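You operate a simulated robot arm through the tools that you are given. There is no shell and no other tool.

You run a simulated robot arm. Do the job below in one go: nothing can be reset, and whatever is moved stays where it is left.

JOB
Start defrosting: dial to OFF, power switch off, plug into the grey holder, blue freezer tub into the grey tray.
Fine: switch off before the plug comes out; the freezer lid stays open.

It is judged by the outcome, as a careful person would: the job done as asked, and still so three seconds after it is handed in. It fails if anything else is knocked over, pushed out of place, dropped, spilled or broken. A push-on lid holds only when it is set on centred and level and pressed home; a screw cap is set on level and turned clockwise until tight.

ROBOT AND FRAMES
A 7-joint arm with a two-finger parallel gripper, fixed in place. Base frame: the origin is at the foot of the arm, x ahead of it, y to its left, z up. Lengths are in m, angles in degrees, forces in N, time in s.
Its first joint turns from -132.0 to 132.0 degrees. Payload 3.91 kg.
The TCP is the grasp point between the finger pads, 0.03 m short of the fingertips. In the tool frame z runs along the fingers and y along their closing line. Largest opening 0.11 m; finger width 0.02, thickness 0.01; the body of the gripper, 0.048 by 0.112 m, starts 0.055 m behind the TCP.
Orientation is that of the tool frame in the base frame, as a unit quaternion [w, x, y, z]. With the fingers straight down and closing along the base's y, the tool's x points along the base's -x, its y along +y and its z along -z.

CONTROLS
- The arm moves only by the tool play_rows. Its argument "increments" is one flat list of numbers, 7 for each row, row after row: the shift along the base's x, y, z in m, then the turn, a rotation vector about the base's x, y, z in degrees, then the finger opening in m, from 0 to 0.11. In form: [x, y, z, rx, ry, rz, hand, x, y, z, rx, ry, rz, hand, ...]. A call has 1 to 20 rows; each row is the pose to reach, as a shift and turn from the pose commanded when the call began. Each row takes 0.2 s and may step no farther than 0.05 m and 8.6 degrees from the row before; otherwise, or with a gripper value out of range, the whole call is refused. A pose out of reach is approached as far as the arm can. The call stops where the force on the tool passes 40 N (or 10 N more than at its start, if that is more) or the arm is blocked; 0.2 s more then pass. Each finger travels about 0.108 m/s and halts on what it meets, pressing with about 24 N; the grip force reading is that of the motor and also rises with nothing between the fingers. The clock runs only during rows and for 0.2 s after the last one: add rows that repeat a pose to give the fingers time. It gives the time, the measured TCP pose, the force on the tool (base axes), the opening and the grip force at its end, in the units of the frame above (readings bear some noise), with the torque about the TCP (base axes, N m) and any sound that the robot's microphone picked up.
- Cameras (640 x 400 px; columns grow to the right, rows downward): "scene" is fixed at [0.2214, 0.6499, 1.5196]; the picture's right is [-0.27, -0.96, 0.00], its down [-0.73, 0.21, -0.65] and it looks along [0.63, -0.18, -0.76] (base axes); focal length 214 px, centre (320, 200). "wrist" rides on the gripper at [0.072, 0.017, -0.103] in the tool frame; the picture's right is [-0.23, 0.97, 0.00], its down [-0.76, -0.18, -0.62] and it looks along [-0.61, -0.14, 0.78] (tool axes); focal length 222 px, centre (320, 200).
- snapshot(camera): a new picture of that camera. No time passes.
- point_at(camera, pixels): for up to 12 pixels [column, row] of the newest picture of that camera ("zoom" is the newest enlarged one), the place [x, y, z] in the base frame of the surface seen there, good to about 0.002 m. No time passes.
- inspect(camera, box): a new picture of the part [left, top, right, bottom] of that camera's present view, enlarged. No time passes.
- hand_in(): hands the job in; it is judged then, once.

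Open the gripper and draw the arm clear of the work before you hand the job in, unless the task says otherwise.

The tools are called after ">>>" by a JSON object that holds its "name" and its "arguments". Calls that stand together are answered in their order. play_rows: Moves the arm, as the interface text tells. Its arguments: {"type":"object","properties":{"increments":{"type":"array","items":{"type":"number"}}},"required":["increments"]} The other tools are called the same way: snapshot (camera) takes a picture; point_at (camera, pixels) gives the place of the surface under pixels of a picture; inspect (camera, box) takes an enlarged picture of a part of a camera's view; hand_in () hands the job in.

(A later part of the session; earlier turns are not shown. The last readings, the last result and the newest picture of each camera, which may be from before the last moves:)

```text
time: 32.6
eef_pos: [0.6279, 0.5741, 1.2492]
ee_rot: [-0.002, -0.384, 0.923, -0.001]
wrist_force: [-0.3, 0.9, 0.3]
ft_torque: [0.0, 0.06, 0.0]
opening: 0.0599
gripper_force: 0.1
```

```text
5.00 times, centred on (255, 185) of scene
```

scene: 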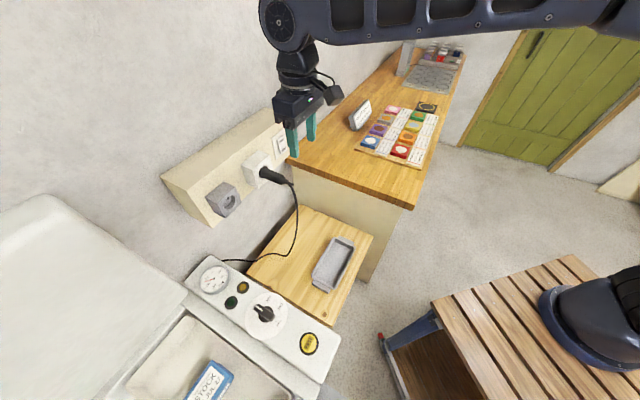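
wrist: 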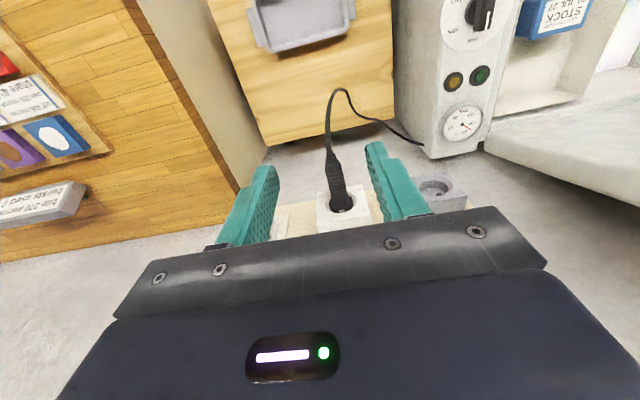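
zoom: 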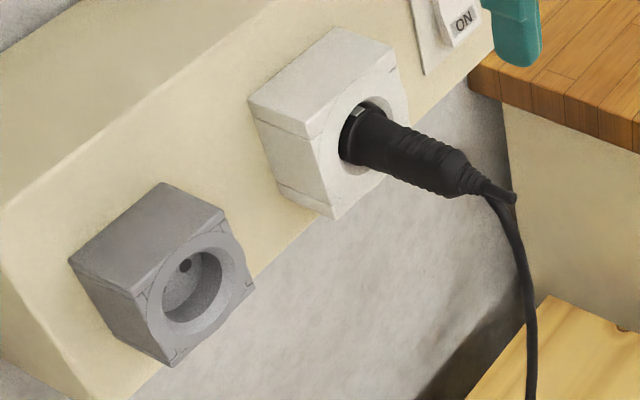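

I read points on the plug's upper surface, the white socket and the grey holder in this scene enlargement.

>>> {"name": "point_at", "arguments": {"camera": "zoom", "pixels": [[375, 122], [405, 140], [435, 155], [462, 172], [490, 190], [312, 137], [396, 62], [333, 216], [408, 150], [398, 165], [390, 175], [430, 185]]}}

>>> {"name": "point_at", "arguments": {"camera": "zoom", "pixels": [[140, 295], [224, 215], [172, 365], [255, 288], [150, 300], [237, 260], [195, 235], [200, 345], [190, 285], [185, 266], [205, 260], [165, 290]]}}

```text
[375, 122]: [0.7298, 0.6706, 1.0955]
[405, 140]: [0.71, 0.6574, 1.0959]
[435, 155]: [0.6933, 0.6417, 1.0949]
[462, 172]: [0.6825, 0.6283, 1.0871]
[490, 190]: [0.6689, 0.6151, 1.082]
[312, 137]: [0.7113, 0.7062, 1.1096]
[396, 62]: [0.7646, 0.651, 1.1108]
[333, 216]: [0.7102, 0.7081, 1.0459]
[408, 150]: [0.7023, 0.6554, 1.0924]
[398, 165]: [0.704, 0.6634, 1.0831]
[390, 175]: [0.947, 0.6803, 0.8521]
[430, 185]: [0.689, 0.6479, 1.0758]
```

```text
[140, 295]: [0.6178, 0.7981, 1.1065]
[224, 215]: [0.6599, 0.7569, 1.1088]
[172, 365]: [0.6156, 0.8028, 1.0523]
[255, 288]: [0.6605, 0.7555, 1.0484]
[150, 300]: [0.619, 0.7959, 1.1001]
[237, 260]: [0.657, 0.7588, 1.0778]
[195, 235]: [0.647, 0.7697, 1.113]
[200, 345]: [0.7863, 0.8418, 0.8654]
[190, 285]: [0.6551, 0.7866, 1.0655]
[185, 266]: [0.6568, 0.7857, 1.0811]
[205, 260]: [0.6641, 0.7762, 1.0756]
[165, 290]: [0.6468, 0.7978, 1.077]
```

The plug axis is at t≈0.040, z≈1.080 (top surface 1.096), and the grey holder centre lies about 0.14 m along the strip at the same height and face depth. I move above the plug at about (0.708,0.653), still high, and check that the arm reaches it.

>>> {"name": "play_rows", "arguments": {"increments": [0.027, 0.026, -0.015, 0, 0, 0, 0.06, 0.054, 0.052, -0.03, 0, 0, 0, 0.06, 0.08, 0.0786, -0.045, 0, 0, 0, 0.06, 0.08, 0.0786, -0.045, 0, 0, 0, 0.06]}}

>>> {"name": "snapshot", "arguments": {"camera": "wrist"}}

>>> {"name": "snapshot", "arguments": {"camera": "scene"}}

```text
time: 33.6
eef_pos: [0.7126, 0.6545, 1.2025]
ee_rot: [-0.001, -0.383, 0.924, 0.0]
wrist_force: [0.0, -0.4, 0.1]
ft_torque: [-0.02, -0.03, 0.03]
opening: 0.0599
gripper_force: 0.2
```

```text
taken
```

wrist: 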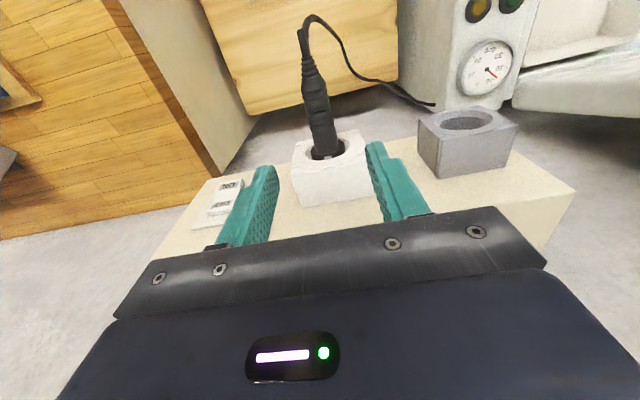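

```text
taken
```

scene: 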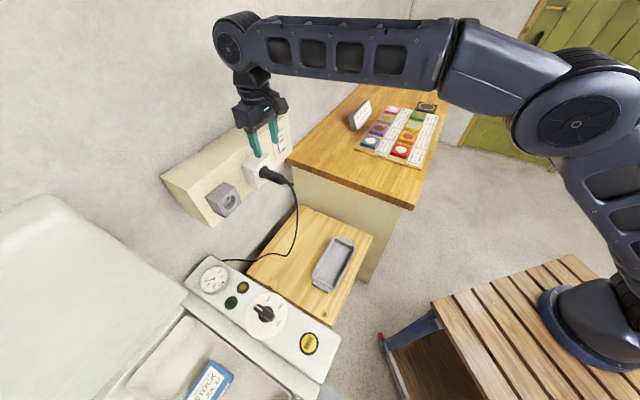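

The arm reaches it. I zoom in and measure the plug body and sockets from this close view.

>>> {"name": "inspect", "arguments": {"camera": "wrist", "box": [270, 60, 390, 200]}}

>>> {"name": "point_at", "arguments": {"camera": "zoom", "pixels": [[317, 240], [305, 200], [298, 170], [290, 240], [350, 230], [318, 272], [230, 240], [440, 215], [255, 300], [445, 275], [330, 225], [285, 210]]}}

>>> {"name": "inspect", "arguments": {"camera": "wrist", "box": [400, 80, 540, 190]}}

```text
2.86 times, centred on (330, 130) of wrist
```

zoom: 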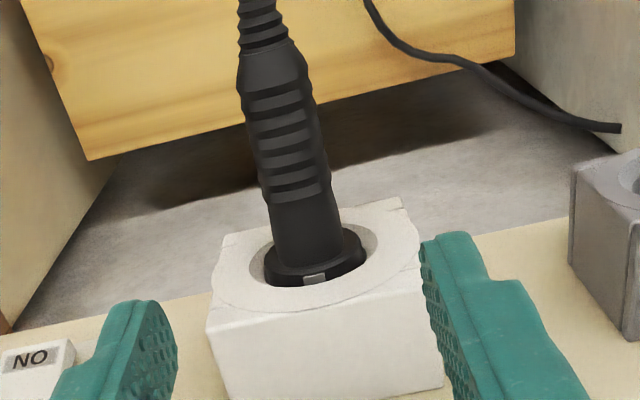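

```text
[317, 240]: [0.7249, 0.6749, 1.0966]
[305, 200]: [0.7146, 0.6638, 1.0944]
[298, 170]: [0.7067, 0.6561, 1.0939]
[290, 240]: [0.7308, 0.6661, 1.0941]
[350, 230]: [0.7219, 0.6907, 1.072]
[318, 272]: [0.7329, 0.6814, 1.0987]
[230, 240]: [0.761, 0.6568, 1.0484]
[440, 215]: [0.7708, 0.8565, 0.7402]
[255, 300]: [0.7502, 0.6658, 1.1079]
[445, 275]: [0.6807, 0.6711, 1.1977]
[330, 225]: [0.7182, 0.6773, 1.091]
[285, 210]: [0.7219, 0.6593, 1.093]
```

```text
3.64 times, centred on (470, 135) of wrist
```

zoom: 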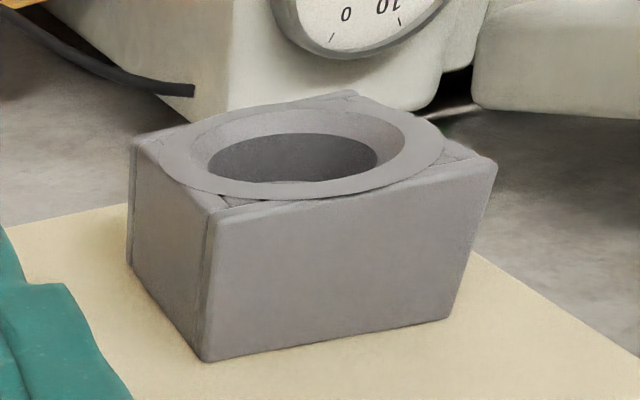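

The plug axis is about t=0.037 and the grey block is seen clearly. I measure its rim and hole now.

>>> {"name": "point_at", "arguments": {"camera": "zoom", "pixels": [[135, 150], [212, 215], [490, 170], [355, 95], [163, 165], [443, 140], [300, 198], [320, 108], [195, 158], [405, 145], [290, 187], [345, 330]]}}

```text
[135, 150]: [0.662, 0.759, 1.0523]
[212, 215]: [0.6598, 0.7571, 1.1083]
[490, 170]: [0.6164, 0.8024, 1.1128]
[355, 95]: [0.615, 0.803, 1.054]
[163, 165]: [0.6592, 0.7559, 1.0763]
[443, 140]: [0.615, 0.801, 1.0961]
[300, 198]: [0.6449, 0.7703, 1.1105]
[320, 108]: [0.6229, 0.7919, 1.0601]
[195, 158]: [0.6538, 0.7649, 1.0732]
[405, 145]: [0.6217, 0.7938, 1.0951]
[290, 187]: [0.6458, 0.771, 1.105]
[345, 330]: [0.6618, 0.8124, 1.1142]
```

The grey recess centre is at t≈-0.100, z≈1.082, face depth 1.003. I now descend around the plug (down 0.12 m, 2 mm sideways), fingers open 0.06.

>>> {"name": "play_rows", "arguments": {"increments": [-0.0014, 0.0014, -0.03, 0, 0, 0, 0.06, -0.0014, 0.0014, -0.06, 0, 0, 0, 0.06, -0.0014, 0.0014, -0.09, 0, 0, 0, 0.06, -0.0014, 0.0014, -0.12, 0, 0, 0, 0.06, -0.0014, 0.0014, -0.12, 0, 0, 0, 0.06]}}

>>> {"name": "snapshot", "arguments": {"camera": "wrist"}}

>>> {"name": "inspect", "arguments": {"camera": "scene", "box": [200, 110, 320, 225]}}

```text
time: 34.8
eef_pos: [0.7056, 0.654, 1.0836]
ee_rot: [-0.002, -0.384, 0.923, 0.0]
wrist_force: [-0.5, 0.1, -0.2]
ft_torque: [0.02, 0.01, 0.01]
opening: 0.0599
gripper_force: 0.1
```

```text
taken
```

wrist: 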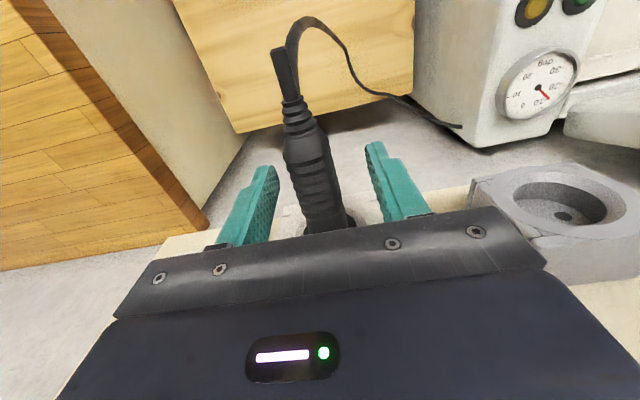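

```text
3.48 times, centred on (260, 168) of scene
```

zoom: 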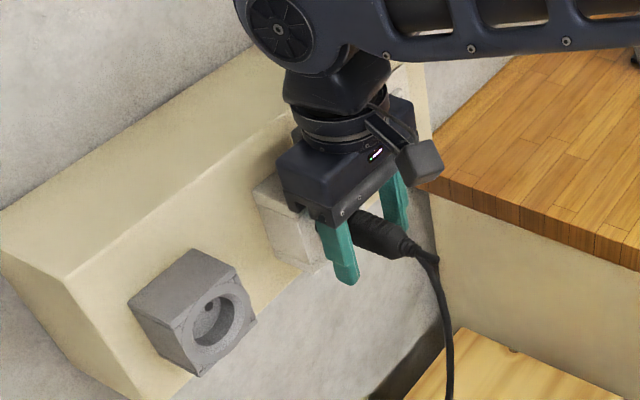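

The plug is between the fingers, slightly nearer the left one. I close on it and read the forces.

>>> {"name": "play_rows", "arguments": {"increments": [0, 0, 0, 0, 0, 0, 0.045, 0, 0, 0, 0, 0, 0, 0.03, 0, 0, 0, 0, 0, 0, 0.015, 0, 0, 0, 0, 0, 0, 0.0, 0, 0, 0, 0, 0, 0, 0.0]}}

>>> {"name": "snapshot", "arguments": {"camera": "wrist"}}

```text
time: 36.0
eef_pos: [0.7075, 0.6527, 1.0835]
ee_rot: [-0.002, -0.383, 0.924, 0.0]
wrist_force: [9.8, -13.7, 0.1]
ft_torque: [-0.19, -0.12, -0.08]
opening: 0.0255
gripper_force: 23.6
```

```text
taken
```

wrist: 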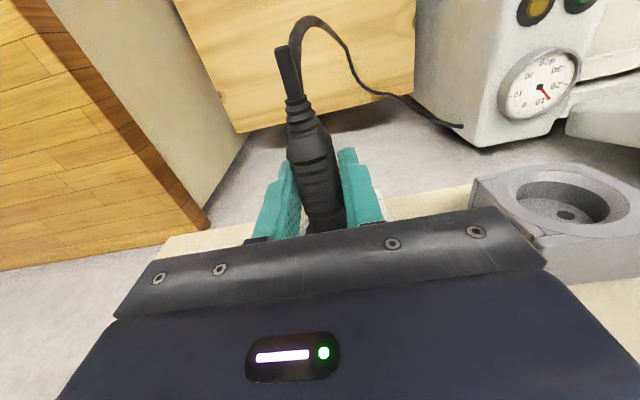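

Gripped at opening 0.0255 with a side load of 17 N towards +t; I ease 1.4 mm that way and pull straight out along the socket axis, slowly.

>>> {"name": "play_rows", "arguments": {"increments": [0.001, -0.001, 0, 0, 0, 0, 0, 0.001, -0.001, 0, 0, 0, 0, 0]}}

>>> {"name": "play_rows", "arguments": {"increments": [-0.0021, -0.0021, 0, 0, 0, 0, 0, -0.0042, -0.0042, 0, 0, 0, 0, 0, -0.0064, -0.0064, 0, 0, 0, 0, 0, -0.0085, -0.0085, 0, 0, 0, 0, 0, -0.0106, -0.0106, 0, 0, 0, 0, 0]}}

>>> {"name": "snapshot", "arguments": {"camera": "wrist"}}

```text
time: 36.6
eef_pos: [0.7079, 0.6521, 1.0837]
ee_rot: [-0.001, -0.384, 0.923, 0.0]
wrist_force: [5.2, -9.9, -3.8]
ft_torque: [-0.15, -0.07, -0.03]
opening: 0.0253
gripper_force: 24.1
```

```text
time: 37.8
eef_pos: [0.6953, 0.6425, 1.0834]
ee_rot: [-0.002, -0.384, 0.923, -0.002]
wrist_force: [0.4, -0.6, 0.7]
ft_torque: [0.0, 0.01, 0.0]
opening: 0.0257
gripper_force: 24.0
```

```text
taken
```

wrist: 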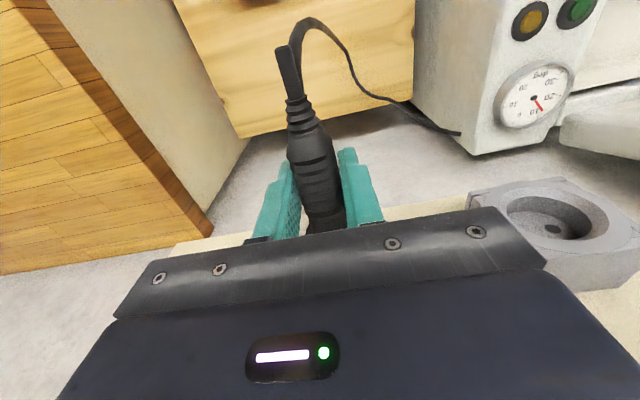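

The plug has come loose and moves with the gripper with no load. I continue straight out by 55 mm more.

>>> {"name": "play_rows", "arguments": {"increments": [-0.0071, -0.0071, 0, 0, 0, 0, 0, -0.0141, -0.0141, 0, 0, 0, 0, 0, -0.0212, -0.0212, 0, 0, 0, 0, 0, -0.0283, -0.0283, 0, 0, 0, 0, 0, -0.0354, -0.0354, 0, 0, 0, 0, 0, -0.0389, -0.0389, 0, 0, 0, 0, 0]}}

>>> {"name": "snapshot", "arguments": {"camera": "wrist"}}

>>> {"name": "inspect", "arguments": {"camera": "scene", "box": [190, 100, 330, 225]}}

```text
time: 39.2
eef_pos: [0.6571, 0.6018, 1.0831]
ee_rot: [-0.002, -0.384, 0.923, 0.0]
wrist_force: [0.3, 0.4, -1.8]
ft_torque: [-0.01, -0.02, 0.0]
opening: 0.0254
gripper_force: 24.5
```

```text
taken
```

wrist: 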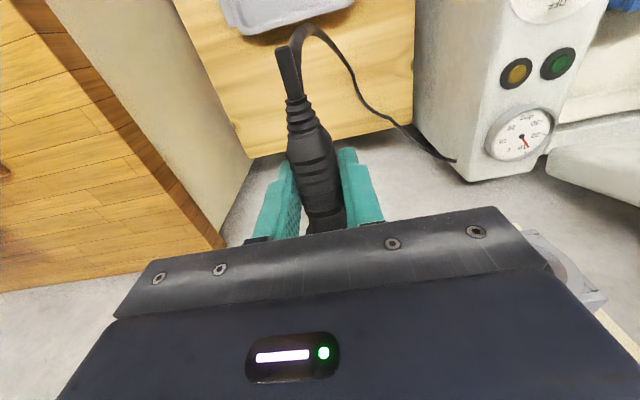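

```text
3.20 times, centred on (260, 162) of scene
```

zoom: 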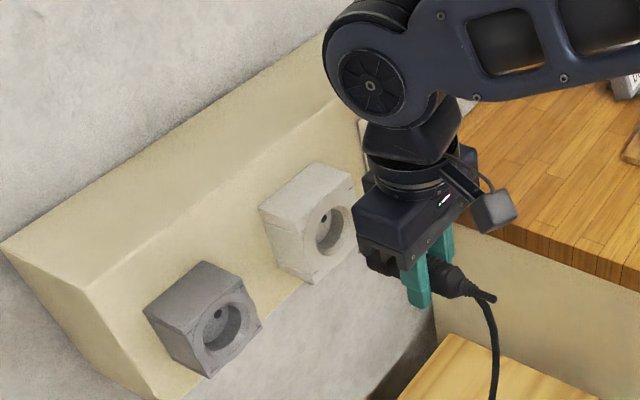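

The plug is out and both recesses are visible. I zoom on them to measure the exact offset between the two.

>>> {"name": "inspect", "arguments": {"camera": "scene", "box": [200, 145, 280, 222]}}

```text
5.19 times, centred on (240, 184) of scene
```

zoom: 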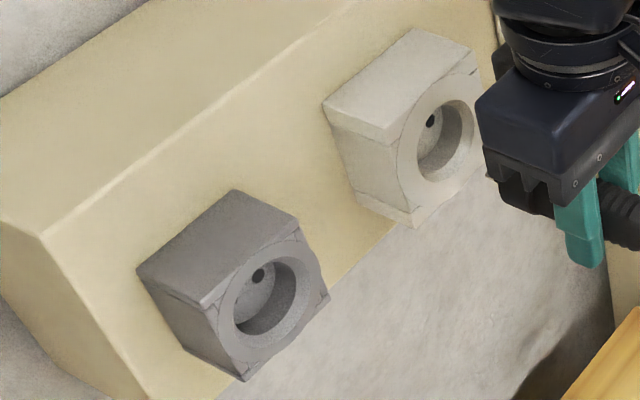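

I read rim and pin-hole points of both recesses.

>>> {"name": "point_at", "arguments": {"camera": "zoom", "pixels": [[430, 121], [258, 276], [413, 222], [242, 378], [383, 143], [208, 306], [475, 52], [300, 223], [326, 102], [138, 269], [415, 150], [233, 310]]}}

```text
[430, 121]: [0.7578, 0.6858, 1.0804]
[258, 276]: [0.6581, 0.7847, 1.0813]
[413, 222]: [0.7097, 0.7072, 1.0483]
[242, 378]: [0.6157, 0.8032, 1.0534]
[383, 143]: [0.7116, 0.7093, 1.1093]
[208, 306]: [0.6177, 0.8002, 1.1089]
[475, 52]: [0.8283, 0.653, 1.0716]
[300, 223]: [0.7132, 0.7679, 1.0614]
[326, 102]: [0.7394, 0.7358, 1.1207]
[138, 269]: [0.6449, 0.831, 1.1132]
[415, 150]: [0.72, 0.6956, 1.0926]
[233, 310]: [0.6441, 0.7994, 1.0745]
```

Pin holes are 0.140 m apart along the strip at equal height and depth, so I carry the plug 0.140 m sideways at this clear depth.

>>> {"name": "play_rows", "arguments": {"increments": [-0.02, 0.02, 0, 0, 0, 0, 0, -0.045, 0.045, 0, 0, 0, 0, 0, -0.07, 0.07, 0, 0, 0, 0, 0, -0.09, 0.09, 0, 0, 0, 0, 0, -0.099, 0.099, 0, 0, 0, 0, 0, -0.099, 0.099, 0, 0, 0, 0, 0]}}

>>> {"name": "snapshot", "arguments": {"camera": "wrist"}}

>>> {"name": "inspect", "arguments": {"camera": "scene", "box": [180, 130, 280, 225]}}

```text
time: 40.6
eef_pos: [0.5568, 0.7032, 1.0851]
ee_rot: [-0.001, -0.383, 0.924, -0.001]
wrist_force: [0.1, 0.3, -0.7]
ft_torque: [-0.05, 0.02, 0.0]
opening: 0.0254
gripper_force: 24.0
```

```text
taken
```

wrist: 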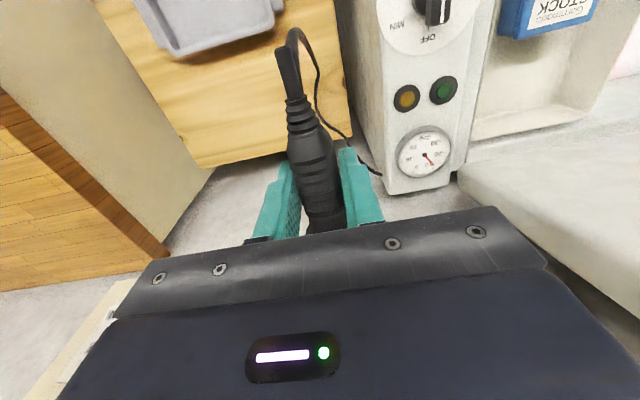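

```text
4.21 times, centred on (230, 178) of scene
```

zoom: 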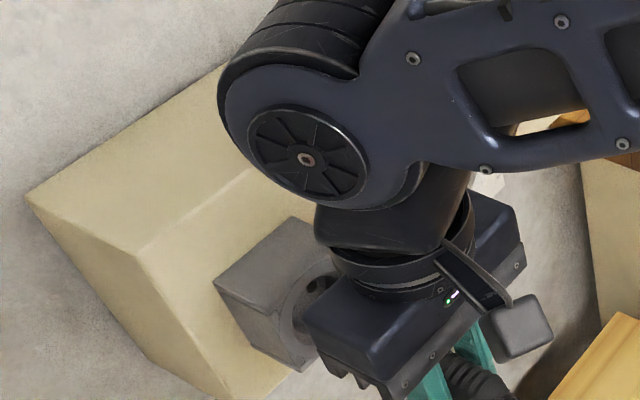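

I advance towards the grey recess in small steps, watching the force.

>>> {"name": "play_rows", "arguments": {"increments": [0.0071, 0.0071, 0, 0, 0, 0, 0, 0.0141, 0.0141, 0, 0, 0, 0, 0, 0.0198, 0.0198, 0, 0, 0, 0, 0, 0.0247, 0.0247, 0, 0, 0, 0, 0, 0.0283, 0.0283, 0, 0, 0, 0, 0, 0.0318, 0.0318, 0, 0, 0, 0, 0, 0.0318, 0.0318, 0, 0, 0, 0, 0]}}

>>> {"name": "snapshot", "arguments": {"camera": "wrist"}}

```text
time: 42.2
eef_pos: [0.5898, 0.7344, 1.0838]
ee_rot: [-0.002, -0.384, 0.924, -0.001]
wrist_force: [0.4, 0.2, -1.3]
ft_torque: [0.01, 0.01, -0.01]
opening: 0.0256
gripper_force: 24.3
```

```text
taken
```

wrist: 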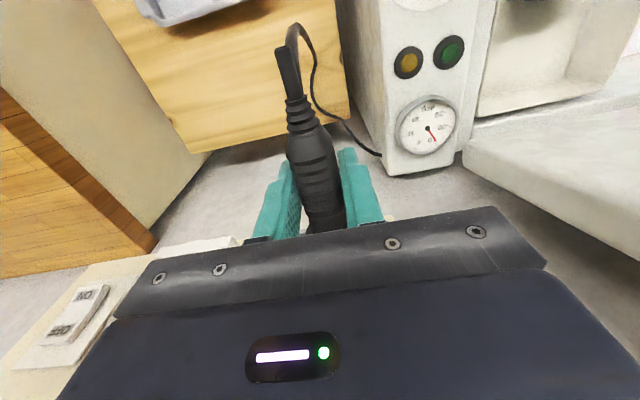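

No contact yet, about 25 mm remain. I continue in smaller steps.

>>> {"name": "play_rows", "arguments": {"increments": [0.0021, 0.0021, 0, 0, 0, 0, 0, 0.0042, 0.0042, 0, 0, 0, 0, 0, 0.0064, 0.0064, 0, 0, 0, 0, 0, 0.0085, 0.0085, 0, 0, 0, 0, 0, 0.0106, 0.0106, 0, 0, 0, 0, 0, 0.0106, 0.0106, 0, 0, 0, 0, 0]}}

>>> {"name": "snapshot", "arguments": {"camera": "wrist"}}

```text
time: 43.6
eef_pos: [0.6005, 0.7429, 1.0844]
ee_rot: [-0.002, -0.383, 0.924, -0.001]
wrist_force: [-20.9, -27.4, -10.5]
ft_torque: [-0.05, 0.02, -0.01]
opening: 0.0256
gripper_force: 24.1
```

```text
taken
```

wrist: 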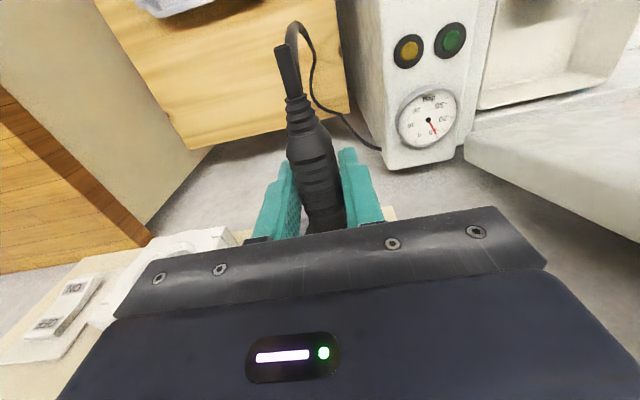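

Contact at about 12 mm before full depth: 34 N back along the axis, with the tool being pushed down 10 N and 5 N towards +t. I ease back 2 mm, follow those side loads by about a millimetre, then press again.

>>> {"name": "play_rows", "arguments": {"increments": [-0.0014, -0.0014, 0, 0, 0, 0, 0, -0.0009, -0.0019, -0.0015, 0, 0, 0, 0, -0.0009, -0.0019, -0.0015, 0, 0, 0, 0]}}

>>> {"name": "play_rows", "arguments": {"increments": [0.0007, 0.0007, 0, 0, 0, 0, 0, 0.0014, 0.0014, 0, 0, 0, 0, 0, 0.0021, 0.0021, 0, 0, 0, 0, 0, 0.0028, 0.0028, 0, 0, 0, 0, 0]}}

```text
time: 44.4
eef_pos: [0.6018, 0.7431, 1.0831]
ee_rot: [0.0, -0.383, 0.924, 0.0]
wrist_force: [-0.7, 0.2, -1.5]
ft_torque: [-0.01, 0.01, 0.01]
opening: 0.0256
gripper_force: 24.3
```

```text
time: 45.4
eef_pos: [0.6028, 0.7456, 1.0828]
ee_rot: [-0.002, -0.384, 0.923, 0.0]
wrist_force: [-0.4, -0.1, -0.9]
ft_torque: [0.02, -0.01, -0.01]
opening: 0.0256
gripper_force: 24.2
```

After the small correction it advances without load, so the pins have found the holes. I continue towards full depth.

>>> {"name": "play_rows", "arguments": {"increments": [0.0012, 0.0012, 0, 0, 0, 0, 0, 0.0024, 0.0024, 0, 0, 0, 0, 0, 0.0036, 0.0036, 0, 0, 0, 0, 0, 0.0048, 0.0048, 0, 0, 0, 0, 0, 0.0058, 0.0058, 0, 0, 0, 0, 0, 0.0058, 0.0058, 0, 0, 0, 0, 0]}}

>>> {"name": "snapshot", "arguments": {"camera": "wrist"}}

```text
time: 46.8
eef_pos: [0.6093, 0.7504, 1.0827]
ee_rot: [-0.003, -0.383, 0.924, -0.001]
wrist_force: [-19.3, -31.0, -7.4]
ft_torque: [-0.23, 0.17, -0.08]
opening: 0.0258
gripper_force: 24.0
```

```text
taken
```

wrist: 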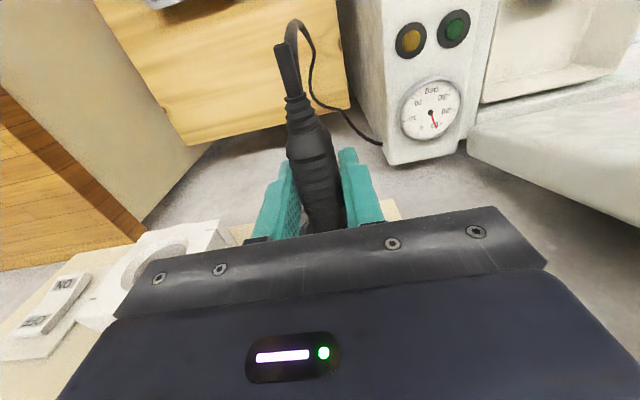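

Full depth (0.961) is reached with 36 N of back force, and the plug has not slipped in the fingers. I press one more millimetre to see whether it is bottomed.

>>> {"name": "play_rows", "arguments": {"increments": [0.0004, 0.0004, 0, 0, 0, 0, 0, 0.0008, 0.0008, 0, 0, 0, 0, 0, 0.0008, 0.0008, 0, 0, 0, 0, 0]}}

>>> {"name": "inspect", "arguments": {"camera": "scene", "box": [180, 130, 280, 225]}}

```text
time: 47.6
eef_pos: [0.6102, 0.7522, 1.084]
ee_rot: [-0.002, -0.383, 0.924, 0.0]
wrist_force: [-16.2, -33.1, -4.9]
ft_torque: [-0.18, 0.07, -0.07]
opening: 0.0255
gripper_force: 23.8
```

```text
4.21 times, centred on (230, 178) of scene
```

zoom: 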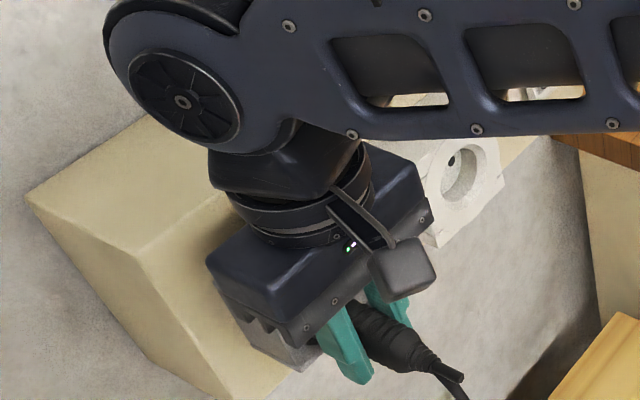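

The back force stays at 37 N, so it appears bottomed. I release the plug and lift straight up.

>>> {"name": "play_rows", "arguments": {"increments": [-0.001, -0.001, 0, 0, 0, 0, 0.03, -0.001, -0.001, 0, 0, 0, 0, 0.05, -0.001, -0.001, 0, 0, 0, 0, 0.06, -0.001, -0.001, 0, 0, 0, 0, 0.06, -0.001, -0.001, 0.03, 0, 0, 0, 0.06, -0.001, -0.001, 0.07, 0, 0, 0, 0.06, -0.001, -0.001, 0.11, 0, 0, 0, 0.06, -0.001, -0.001, 0.13, 0, 0, 0, 0.06]}}

>>> {"name": "snapshot", "arguments": {"camera": "wrist"}}

>>> {"name": "inspect", "arguments": {"camera": "wrist", "box": [270, 60, 390, 200]}}

>>> {"name": "inspect", "arguments": {"camera": "scene", "box": [180, 130, 280, 225]}}

```text
time: 49.4
eef_pos: [0.609, 0.7522, 1.2086]
ee_rot: [-0.002, -0.384, 0.924, 0.0]
wrist_force: [-0.1, -0.4, 0.0]
ft_torque: [0.01, 0.03, 0.02]
opening: 0.0601
gripper_force: 0.0
```

```text
taken
```

wrist: 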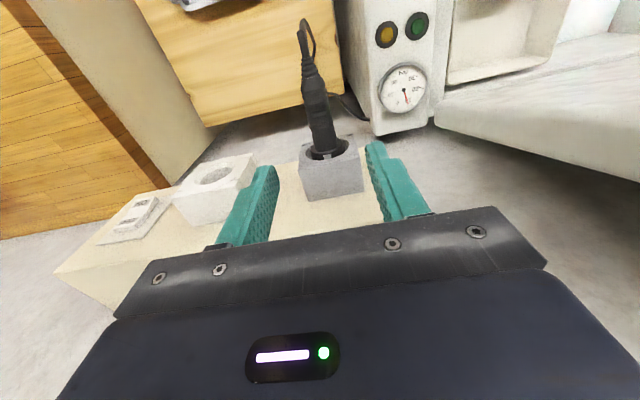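

```text
2.86 times, centred on (330, 130) of wrist
```

zoom: 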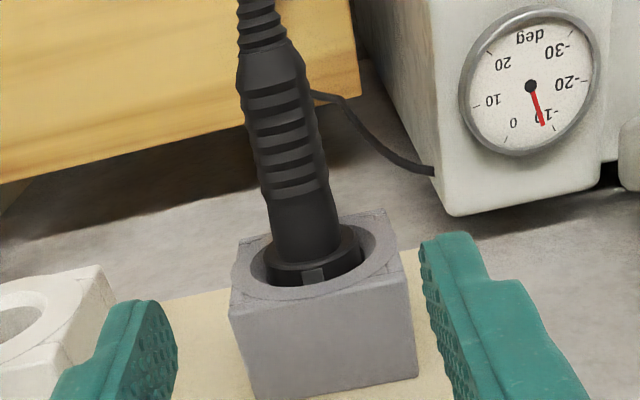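

```text
4.21 times, centred on (230, 178) of scene
```

zoom: 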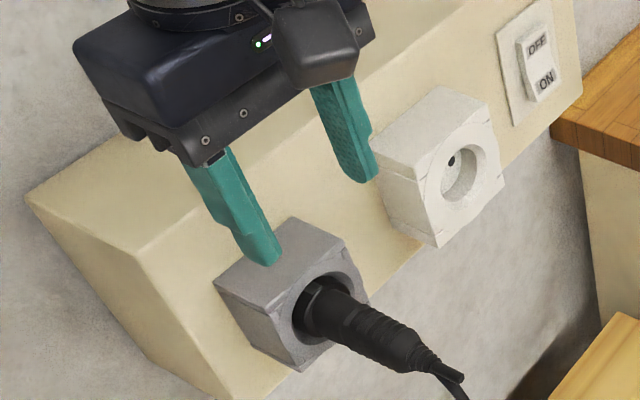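

The plug sits in the grey holder. I compare its seat depth with what it had in the white socket (flange clip at depth 1.000).

>>> {"name": "inspect", "arguments": {"camera": "wrist", "box": [270, 60, 390, 200]}}

>>> {"name": "point_at", "arguments": {"camera": "zoom", "pixels": [[313, 275], [317, 240], [305, 200], [298, 170], [275, 50], [250, 300], [390, 285], [340, 230], [245, 50], [305, 55]]}}

```text
2.86 times, centred on (330, 130) of wrist
```

zoom: 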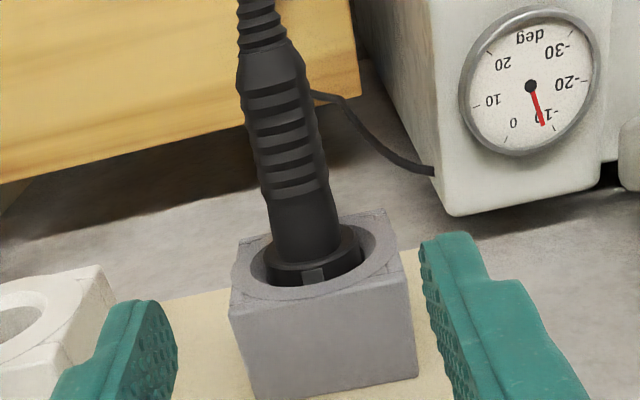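

```text
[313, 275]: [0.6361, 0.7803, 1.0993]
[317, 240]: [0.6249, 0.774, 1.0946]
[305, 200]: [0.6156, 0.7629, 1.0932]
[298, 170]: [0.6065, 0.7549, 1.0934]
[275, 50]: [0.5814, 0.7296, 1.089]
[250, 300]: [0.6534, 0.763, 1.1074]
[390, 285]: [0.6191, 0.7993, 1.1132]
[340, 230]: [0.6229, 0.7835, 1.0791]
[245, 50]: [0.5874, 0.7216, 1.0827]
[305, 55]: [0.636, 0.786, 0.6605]
```

The flange clip is at depth 1.0016, so it is seated at least as deep as it was before. Now I move to the freezer to look at the blue tub.

>>> {"name": "play_rows", "arguments": {"increments": [-0.03, -0.02, 0.01, 0, 0, 0, 0.06, -0.07, -0.03, 0.01, 0, 0, 0, 0.08, -0.11, -0.03, 0.01, 0, 0, 0, 0.1, -0.15, -0.03, 0.0, 0, 0, 0, 0.11, -0.19, -0.03, -0.01, 0, 0, 0, 0.11, -0.23, -0.03, -0.03, 0, 0, 0, 0.11, -0.27, -0.03, -0.05, 0, 0, 0, 0.11, -0.31, -0.03, -0.06, 0, 0, 0, 0.11, -0.31, -0.03, -0.06, 0, 0, 0, 0.11]}}

>>> {"name": "snapshot", "arguments": {"camera": "wrist"}}

>>> {"name": "snapshot", "arguments": {"camera": "scene"}}

```text
time: 51.4
eef_pos: [0.2973, 0.7204, 1.1512]
ee_rot: [-0.002, -0.384, 0.923, -0.001]
wrist_force: [0.1, -0.1, -0.5]
ft_torque: [0.01, 0.0, -0.01]
opening: 0.1097
gripper_force: 0.0
```

```text
taken
```

wrist: 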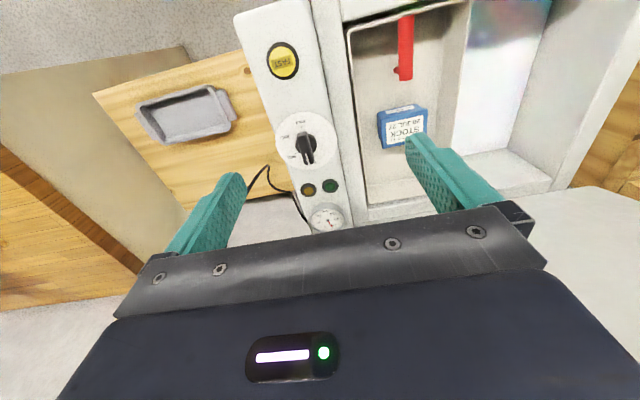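

```text
taken
```

scene: 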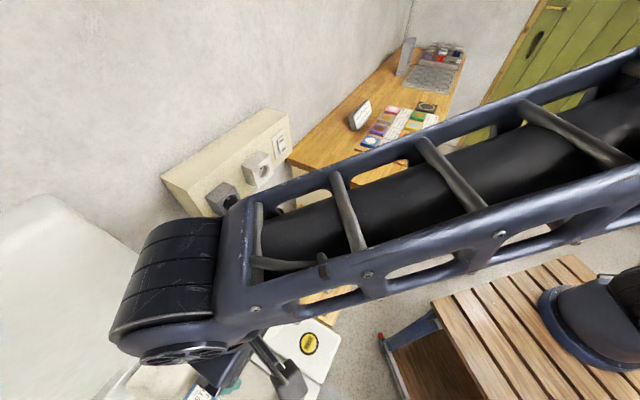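

I measure the lid and the freezer edges to know what to stay clear of, then zoom on the tub.

>>> {"name": "point_at", "arguments": {"camera": "scene", "pixels": [[50, 200], [20, 240], [80, 290], [60, 380], [120, 270], [10, 330], [130, 300], [5, 215]]}}

>>> {"name": "inspect", "arguments": {"camera": "wrist", "box": [345, 0, 495, 190]}}

>>> {"name": "point_at", "arguments": {"camera": "zoom", "pixels": [[255, 190], [368, 210], [355, 165], [238, 175], [262, 240], [310, 185], [306, 225], [320, 20], [330, 130], [295, 140], [200, 40], [440, 60]]}}

```text
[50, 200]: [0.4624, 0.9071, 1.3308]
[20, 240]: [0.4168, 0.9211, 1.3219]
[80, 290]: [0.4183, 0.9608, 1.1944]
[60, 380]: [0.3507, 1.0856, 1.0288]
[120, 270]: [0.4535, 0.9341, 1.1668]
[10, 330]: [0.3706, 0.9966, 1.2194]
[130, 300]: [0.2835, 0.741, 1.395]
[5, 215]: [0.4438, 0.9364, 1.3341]
```

```text
2.11 times, centred on (420, 95) of wrist
```

zoom: 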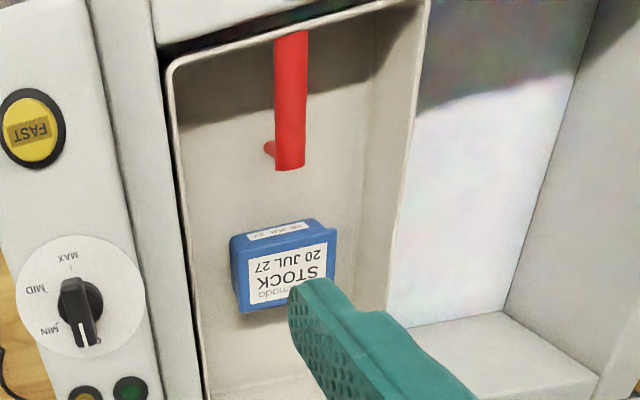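

```text
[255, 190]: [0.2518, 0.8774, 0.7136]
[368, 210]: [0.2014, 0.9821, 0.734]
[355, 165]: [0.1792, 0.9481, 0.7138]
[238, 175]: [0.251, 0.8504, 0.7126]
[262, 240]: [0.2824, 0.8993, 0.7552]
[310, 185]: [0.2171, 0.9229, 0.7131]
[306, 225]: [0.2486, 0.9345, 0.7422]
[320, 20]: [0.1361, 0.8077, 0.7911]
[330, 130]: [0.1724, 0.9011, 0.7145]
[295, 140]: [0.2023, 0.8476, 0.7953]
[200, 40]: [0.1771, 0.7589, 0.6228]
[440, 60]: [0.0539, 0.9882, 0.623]
```

The lid leans to depth ≈0.97 at z 1.2 and 1.02 at z 1.03, so above the tub (depth ≈0.85) I have about 5 cm to spare if I stay low. I descend first and then move over the tub for a close look.

>>> {"name": "play_rows", "arguments": {"increments": [0, 0, -0.04, 0, 0, 0, 0.11, 0, 0.0, -0.08, 0, 0, 0, 0.11, 0, 0.02, -0.12, 0, 0, 0, 0.11, -0.003, 0.06, -0.14, 0, 0, 0, 0.11, -0.006, 0.1, -0.15, 0, 0, 0, 0.11, -0.01, 0.14, -0.15, 0, 0, 0, 0.11, -0.01, 0.165, -0.15, 0, 0, 0, 0.11, -0.01, 0.165, -0.15, 0, 0, 0, 0.11]}}

>>> {"name": "snapshot", "arguments": {"camera": "wrist"}}

>>> {"name": "snapshot", "arguments": {"camera": "scene"}}

```text
time: 53.2
eef_pos: [0.2856, 0.8873, 1.0051]
ee_rot: [-0.001, -0.384, 0.923, -0.001]
wrist_force: [-0.8, -0.4, -0.1]
ft_torque: [0.02, -0.01, 0.0]
opening: 0.1098
gripper_force: 0.1
```

```text
taken
```

wrist: 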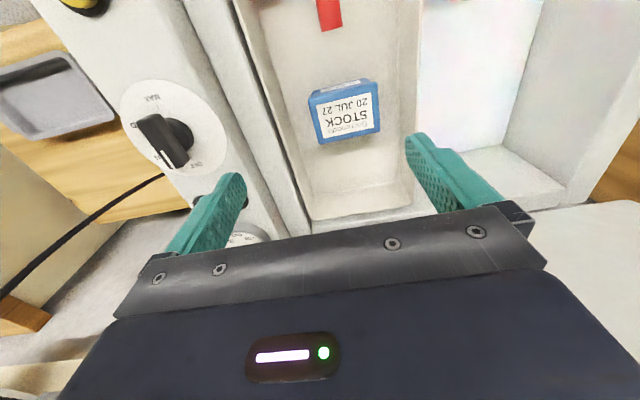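

```text
taken
```

scene: 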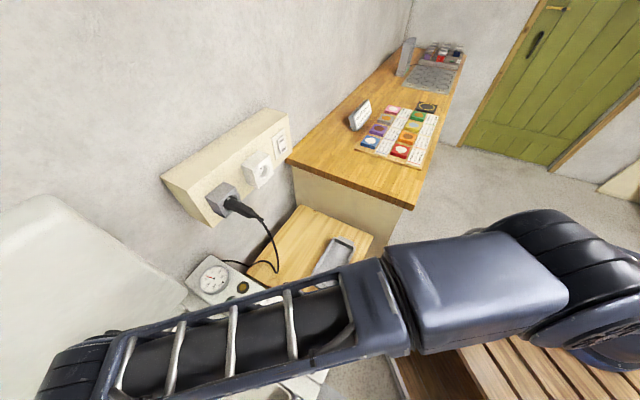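

Nothing was touched. I zoom on the tub and measure its edges.

>>> {"name": "inspect", "arguments": {"camera": "wrist", "box": [280, 50, 420, 180]}}

>>> {"name": "point_at", "arguments": {"camera": "scene", "pixels": [[120, 370], [230, 330], [350, 290], [480, 260], [560, 240], [200, 390], [330, 360], [80, 350]]}}

```text
3.08 times, centred on (350, 115) of wrist
```

zoom: 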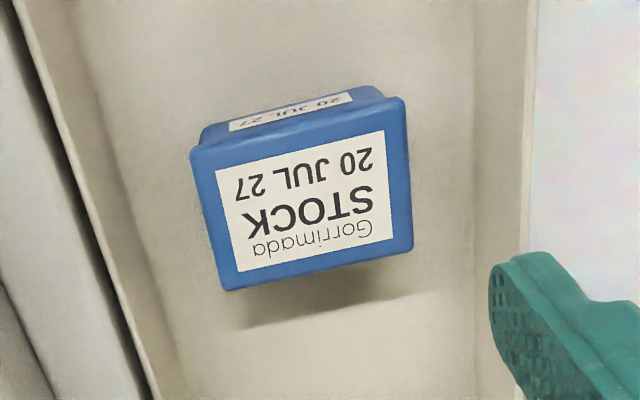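

```text
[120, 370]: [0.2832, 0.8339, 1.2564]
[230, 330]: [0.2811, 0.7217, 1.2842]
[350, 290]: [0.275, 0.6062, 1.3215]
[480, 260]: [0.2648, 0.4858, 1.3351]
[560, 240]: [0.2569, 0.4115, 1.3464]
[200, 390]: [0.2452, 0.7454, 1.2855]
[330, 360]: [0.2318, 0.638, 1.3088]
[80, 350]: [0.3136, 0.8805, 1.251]
```

Now the tub's corner points in the enlarged view.

>>> {"name": "point_at", "arguments": {"camera": "zoom", "pixels": [[196, 152], [400, 102], [407, 246], [227, 284], [300, 200], [205, 130], [375, 90], [280, 115], [255, 310], [110, 390], [520, 200], [80, 200]]}}

```text
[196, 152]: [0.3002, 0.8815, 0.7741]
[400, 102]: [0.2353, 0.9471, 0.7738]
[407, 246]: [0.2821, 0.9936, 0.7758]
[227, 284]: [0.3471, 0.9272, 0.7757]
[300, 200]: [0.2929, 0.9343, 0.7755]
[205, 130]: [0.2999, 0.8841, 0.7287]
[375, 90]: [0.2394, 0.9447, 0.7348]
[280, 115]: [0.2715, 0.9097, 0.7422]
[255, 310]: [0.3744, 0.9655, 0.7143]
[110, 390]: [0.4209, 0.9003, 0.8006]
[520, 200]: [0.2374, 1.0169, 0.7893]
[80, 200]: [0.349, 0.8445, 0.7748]
```

The tub top is 0.092 x 0.066 m, aligned at 45°, centred at (0.291,0.937), top z 0.7755 on a floor at 0.7135. I turn to yaw 135° to grip across the short side, shift over it (12 mm towards the panel for reach) and come down to z≈0.90.

>>> {"name": "play_rows", "arguments": {"increments": [0, 0, -0.01, 0, 0, 8.2, 0.11, 0, 0, -0.02, 0, 0, 16.4, 0.11, 0, 0, -0.03, 0, 0, 24.6, 0.11, 0, 0, -0.04, 0, 0, 32.8, 0.11, 0, 0, -0.05, 0, 0, 41, 0.11, 0, 0, -0.06, 0, 0, 49.2, 0.11, 0.002, 0.008, -0.07, 0, 0, 57.4, 0.11, 0.004, 0.016, -0.08, 0, 0, 65.6, 0.1, 0.007, 0.025, -0.09, 0, 0, 73.8, 0.1, 0.01, 0.034, -0.1, 0, 0, 82, 0.1, 0.012, 0.0425, -0.104, 0, 0, 90, 0.1, 0.012, 0.0425, -0.104, 0, 0, 90, 0.1]}}

>>> {"name": "snapshot", "arguments": {"camera": "wrist"}}

>>> {"name": "snapshot", "arguments": {"camera": "scene"}}

```text
time: 55.8
eef_pos: [0.3016, 0.929, 0.8983]
ee_rot: [0.0, 0.924, -0.382, 0.002]
wrist_force: [-0.6, 1.4, 0.4]
ft_torque: [-0.02, 0.03, -0.01]
opening: 0.1001
gripper_force: 0.0
```

```text
taken
```

wrist: 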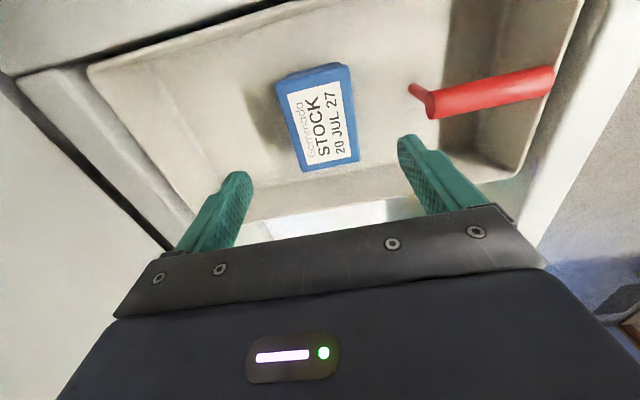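

```text
taken
```

scene: 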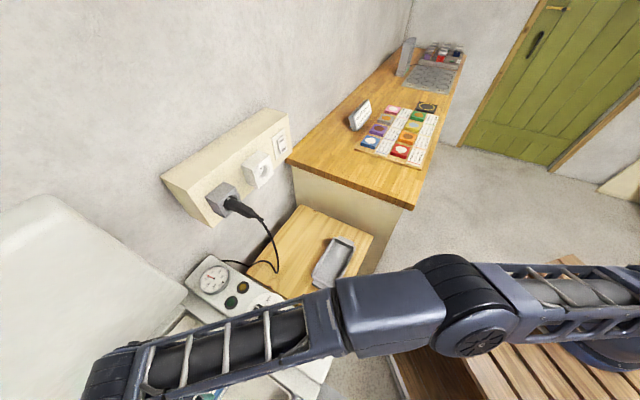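

The arm reaches there. I check the forearm's height over the control panel before going lower.

>>> {"name": "point_at", "arguments": {"camera": "scene", "pixels": [[150, 370], [230, 345], [300, 320], [390, 300], [460, 290], [330, 352], [200, 385], [360, 350]]}}

>>> {"name": "inspect", "arguments": {"camera": "wrist", "box": [240, 30, 460, 200]}}

>>> {"name": "point_at", "arguments": {"camera": "zoom", "pixels": [[110, 150], [290, 95], [350, 355], [185, 395], [235, 250], [100, 130], [290, 250], [160, 280]]}}

```text
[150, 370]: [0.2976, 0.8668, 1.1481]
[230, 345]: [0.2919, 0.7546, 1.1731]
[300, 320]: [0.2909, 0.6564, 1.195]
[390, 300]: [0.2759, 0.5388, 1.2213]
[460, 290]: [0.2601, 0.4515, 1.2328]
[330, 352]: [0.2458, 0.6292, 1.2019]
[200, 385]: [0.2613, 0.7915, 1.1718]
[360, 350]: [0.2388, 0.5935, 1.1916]
```

```text
2.35 times, centred on (350, 115) of wrist
```

zoom: 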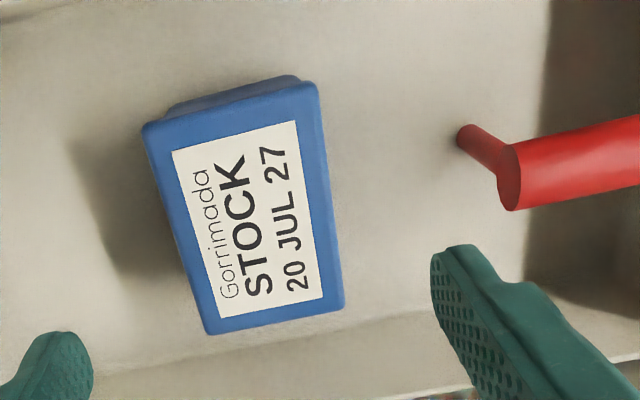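

```text
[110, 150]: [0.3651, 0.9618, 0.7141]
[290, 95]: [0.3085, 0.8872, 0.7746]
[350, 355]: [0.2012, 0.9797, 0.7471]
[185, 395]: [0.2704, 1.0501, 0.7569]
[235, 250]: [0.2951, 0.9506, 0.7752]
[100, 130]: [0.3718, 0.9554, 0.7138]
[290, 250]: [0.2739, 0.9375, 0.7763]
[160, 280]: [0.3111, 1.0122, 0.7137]
```

Forearm clearance is good (top at ~1.19, will stay ~9 cm above the panel). I lower around the tub to TCP z≈0.758, fingertips about 15 mm above the cavity floor.

>>> {"name": "play_rows", "arguments": {"increments": [0, 0, -0.035, 0, 0, 0, 0.1, 0, 0, -0.07, 0, 0, 0, 0.1, 0, 0, -0.1, 0, 0, 0, 0.1, 0, 0, -0.125, 0, 0, 0, 0.1, 0, 0, -0.14, 0, 0, 0, 0.1, 0, 0, -0.14, 0, 0, 0, 0.1]}}

>>> {"name": "snapshot", "arguments": {"camera": "wrist"}}

>>> {"name": "snapshot", "arguments": {"camera": "scene"}}

```text
time: 57.2
eef_pos: [0.2992, 0.927, 0.7581]
ee_rot: [0.0, 0.924, -0.382, 0.001]
wrist_force: [0.6, 0.6, -0.2]
ft_torque: [0.04, -0.02, -0.02]
opening: 0.0997
gripper_force: 0.0
```

```text
taken
```

wrist: 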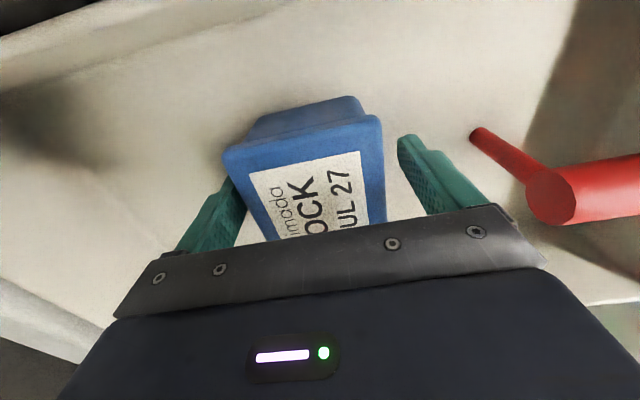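

```text
taken
```

scene: 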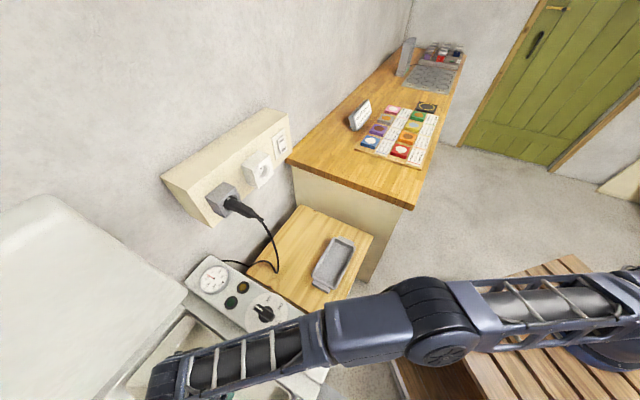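

The tub stands between the fingers. I close on it.

>>> {"name": "play_rows", "arguments": {"increments": [0, 0, 0, 0, 0, 0, 0.085, 0, 0, 0, 0, 0, 0, 0.075, 0, 0, 0, 0, 0, 0, 0.065, 0, 0, 0, 0, 0, 0, 0.055, 0, 0, 0, 0, 0, 0, 0.045, 0, 0, 0, 0, 0, 0, 0.045]}}

>>> {"name": "snapshot", "arguments": {"camera": "wrist"}}

```text
time: 58.6
eef_pos: [0.301, 0.9278, 0.7581]
ee_rot: [0.001, 0.924, -0.382, 0.002]
wrist_force: [-0.9, -0.2, -0.4]
ft_torque: [0.1, -0.08, -0.01]
opening: 0.0719
gripper_force: 24.3
```

```text
taken
```

wrist: 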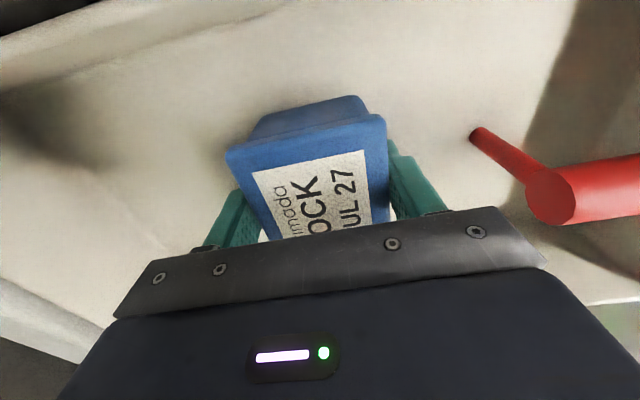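

Held at opening 0.072. I lift 25 mm and look whether the tub comes up whole and level.

>>> {"name": "play_rows", "arguments": {"increments": [0, 0, 0.005, 0, 0, 0, 0.045, 0, 0, 0.01, 0, 0, 0, 0.045, 0, 0, 0.018, 0, 0, 0, 0.045, 0, 0, 0.025, 0, 0, 0, 0.045, 0, 0, 0.025, 0, 0, 0, 0.045]}}

>>> {"name": "snapshot", "arguments": {"camera": "wrist"}}

>>> {"name": "inspect", "arguments": {"camera": "wrist", "box": [200, 80, 440, 240]}}

```text
time: 59.8
eef_pos: [0.3016, 0.9285, 0.7833]
ee_rot: [0.002, 0.924, -0.382, 0.001]
wrist_force: [-0.6, 0.2, -4.1]
ft_torque: [-0.01, -0.03, 0.01]
opening: 0.0721
gripper_force: 23.9
```

```text
taken
```

wrist: 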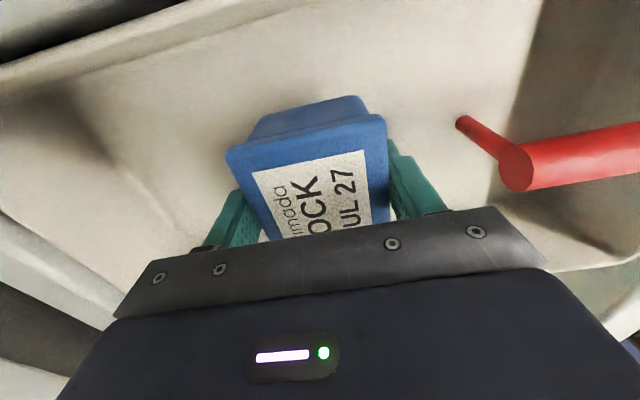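

```text
2.50 times, centred on (320, 160) of wrist
```

zoom: 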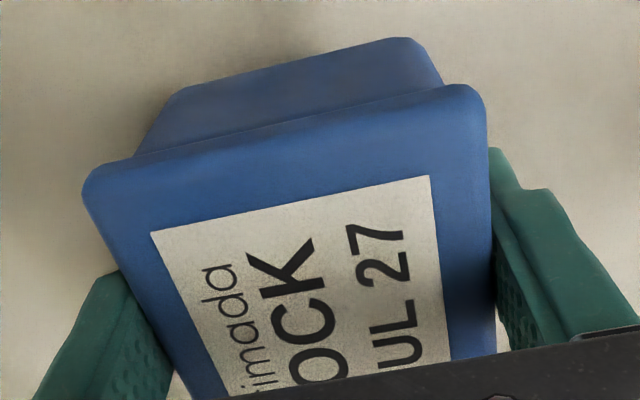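

The tub is up whole and level, weighing about 4 N. While it is safely held, I measure the tray in the scene view.

>>> {"name": "inspect", "arguments": {"camera": "scene", "box": [295, 225, 375, 300]}}

```text
5.33 times, centred on (335, 262) of scene
```

zoom: 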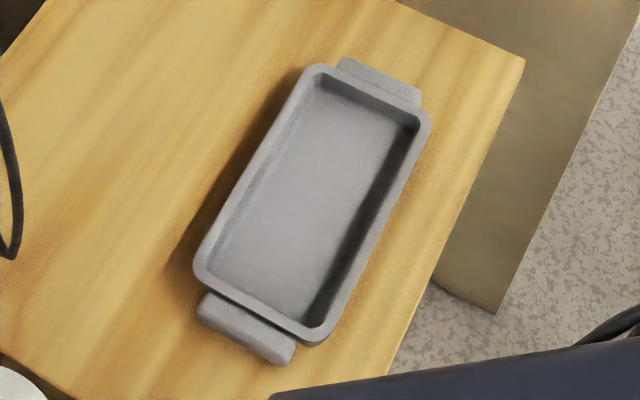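

I read the tray's rim corners, inner floor corners and handles.

>>> {"name": "point_at", "arguments": {"camera": "zoom", "pixels": [[315, 72], [424, 118], [316, 338], [201, 272], [320, 92], [400, 130], [310, 312], [215, 265], [310, 200], [385, 78], [245, 325], [345, 240]]}}

```text
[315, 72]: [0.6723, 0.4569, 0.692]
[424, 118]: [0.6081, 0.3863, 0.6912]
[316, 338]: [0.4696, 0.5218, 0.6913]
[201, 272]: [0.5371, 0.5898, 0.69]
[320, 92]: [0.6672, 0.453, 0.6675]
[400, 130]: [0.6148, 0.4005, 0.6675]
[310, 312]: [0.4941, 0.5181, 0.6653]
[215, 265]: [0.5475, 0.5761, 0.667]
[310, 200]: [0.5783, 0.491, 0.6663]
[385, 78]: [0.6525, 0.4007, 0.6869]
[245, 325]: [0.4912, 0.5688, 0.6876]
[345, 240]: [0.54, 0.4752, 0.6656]
```

The tray lies along 135°, with an inner floor of about 0.17 x 0.075 m at z 0.667 and rim at 0.691. My fingertips hold the tub so low that they would meet the tray rim, so I set the tub back down and regrip 14 mm higher.

>>> {"name": "play_rows", "arguments": {"increments": [0, 0, -0.01, 0, 0, 0, 0.045, 0, 0, -0.018, 0, 0, 0, 0.045, 0, 0, -0.022, 0, 0, 0, 0.045, 0, 0, -0.025, 0, 0, 0, 0.045, 0, 0, -0.025, 0, 0, 0, 0.075, 0, 0, -0.025, 0, 0, 0, 0.09, 0, 0, -0.025, 0, 0, 0, 0.095, 0, 0, -0.018, 0, 0, 0, 0.095, 0, 0, -0.011, 0, 0, 0, 0.095, 0, 0, -0.011, 0, 0, 0, 0.095]}}

>>> {"name": "snapshot", "arguments": {"camera": "wrist"}}

```text
time: 62.0
eef_pos: [0.3019, 0.929, 0.7717]
ee_rot: [0.0, 0.925, -0.381, 0.002]
wrist_force: [-0.8, 0.6, 0.0]
ft_torque: [0.01, 0.0, 0.0]
opening: 0.0949
gripper_force: 0.1
```

```text
taken
```

wrist: 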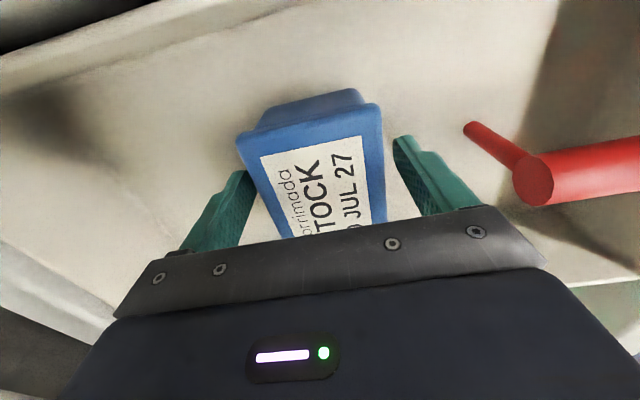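

The tub is back on the floor and released. I close at the higher grip and lift 20 mm.

>>> {"name": "play_rows", "arguments": {"increments": [0, 0, 0, 0, 0, 0, 0.08, 0, 0, 0, 0, 0, 0, 0.065, 0, 0, 0, 0, 0, 0, 0.05, 0, 0, 0, 0, 0, 0, 0.045, 0, 0, 0, 0, 0, 0, 0.045, 0, 0, 0.007, 0, 0, 0, 0.045, 0, 0, 0.014, 0, 0, 0, 0.045, 0, 0, 0.02, 0, 0, 0, 0.045, 0, 0, 0.02, 0, 0, 0, 0.045]}}

>>> {"name": "snapshot", "arguments": {"camera": "wrist"}}

```text
time: 64.0
eef_pos: [0.3004, 0.9297, 0.7918]
ee_rot: [0.0, 0.924, -0.382, 0.002]
wrist_force: [-0.2, 0.3, -3.6]
ft_torque: [0.0, -0.04, 0.01]
opening: 0.0717
gripper_force: 23.6
```

```text
taken
```

wrist: 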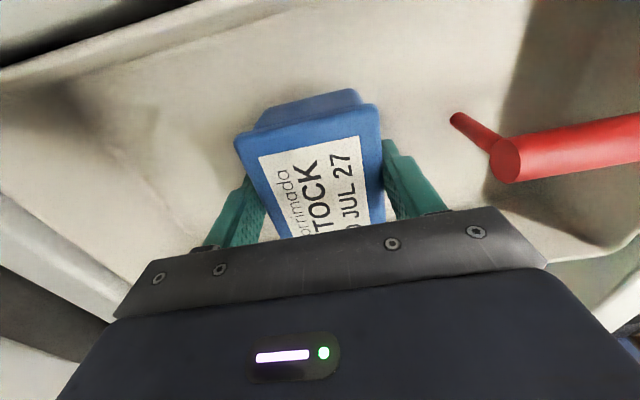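

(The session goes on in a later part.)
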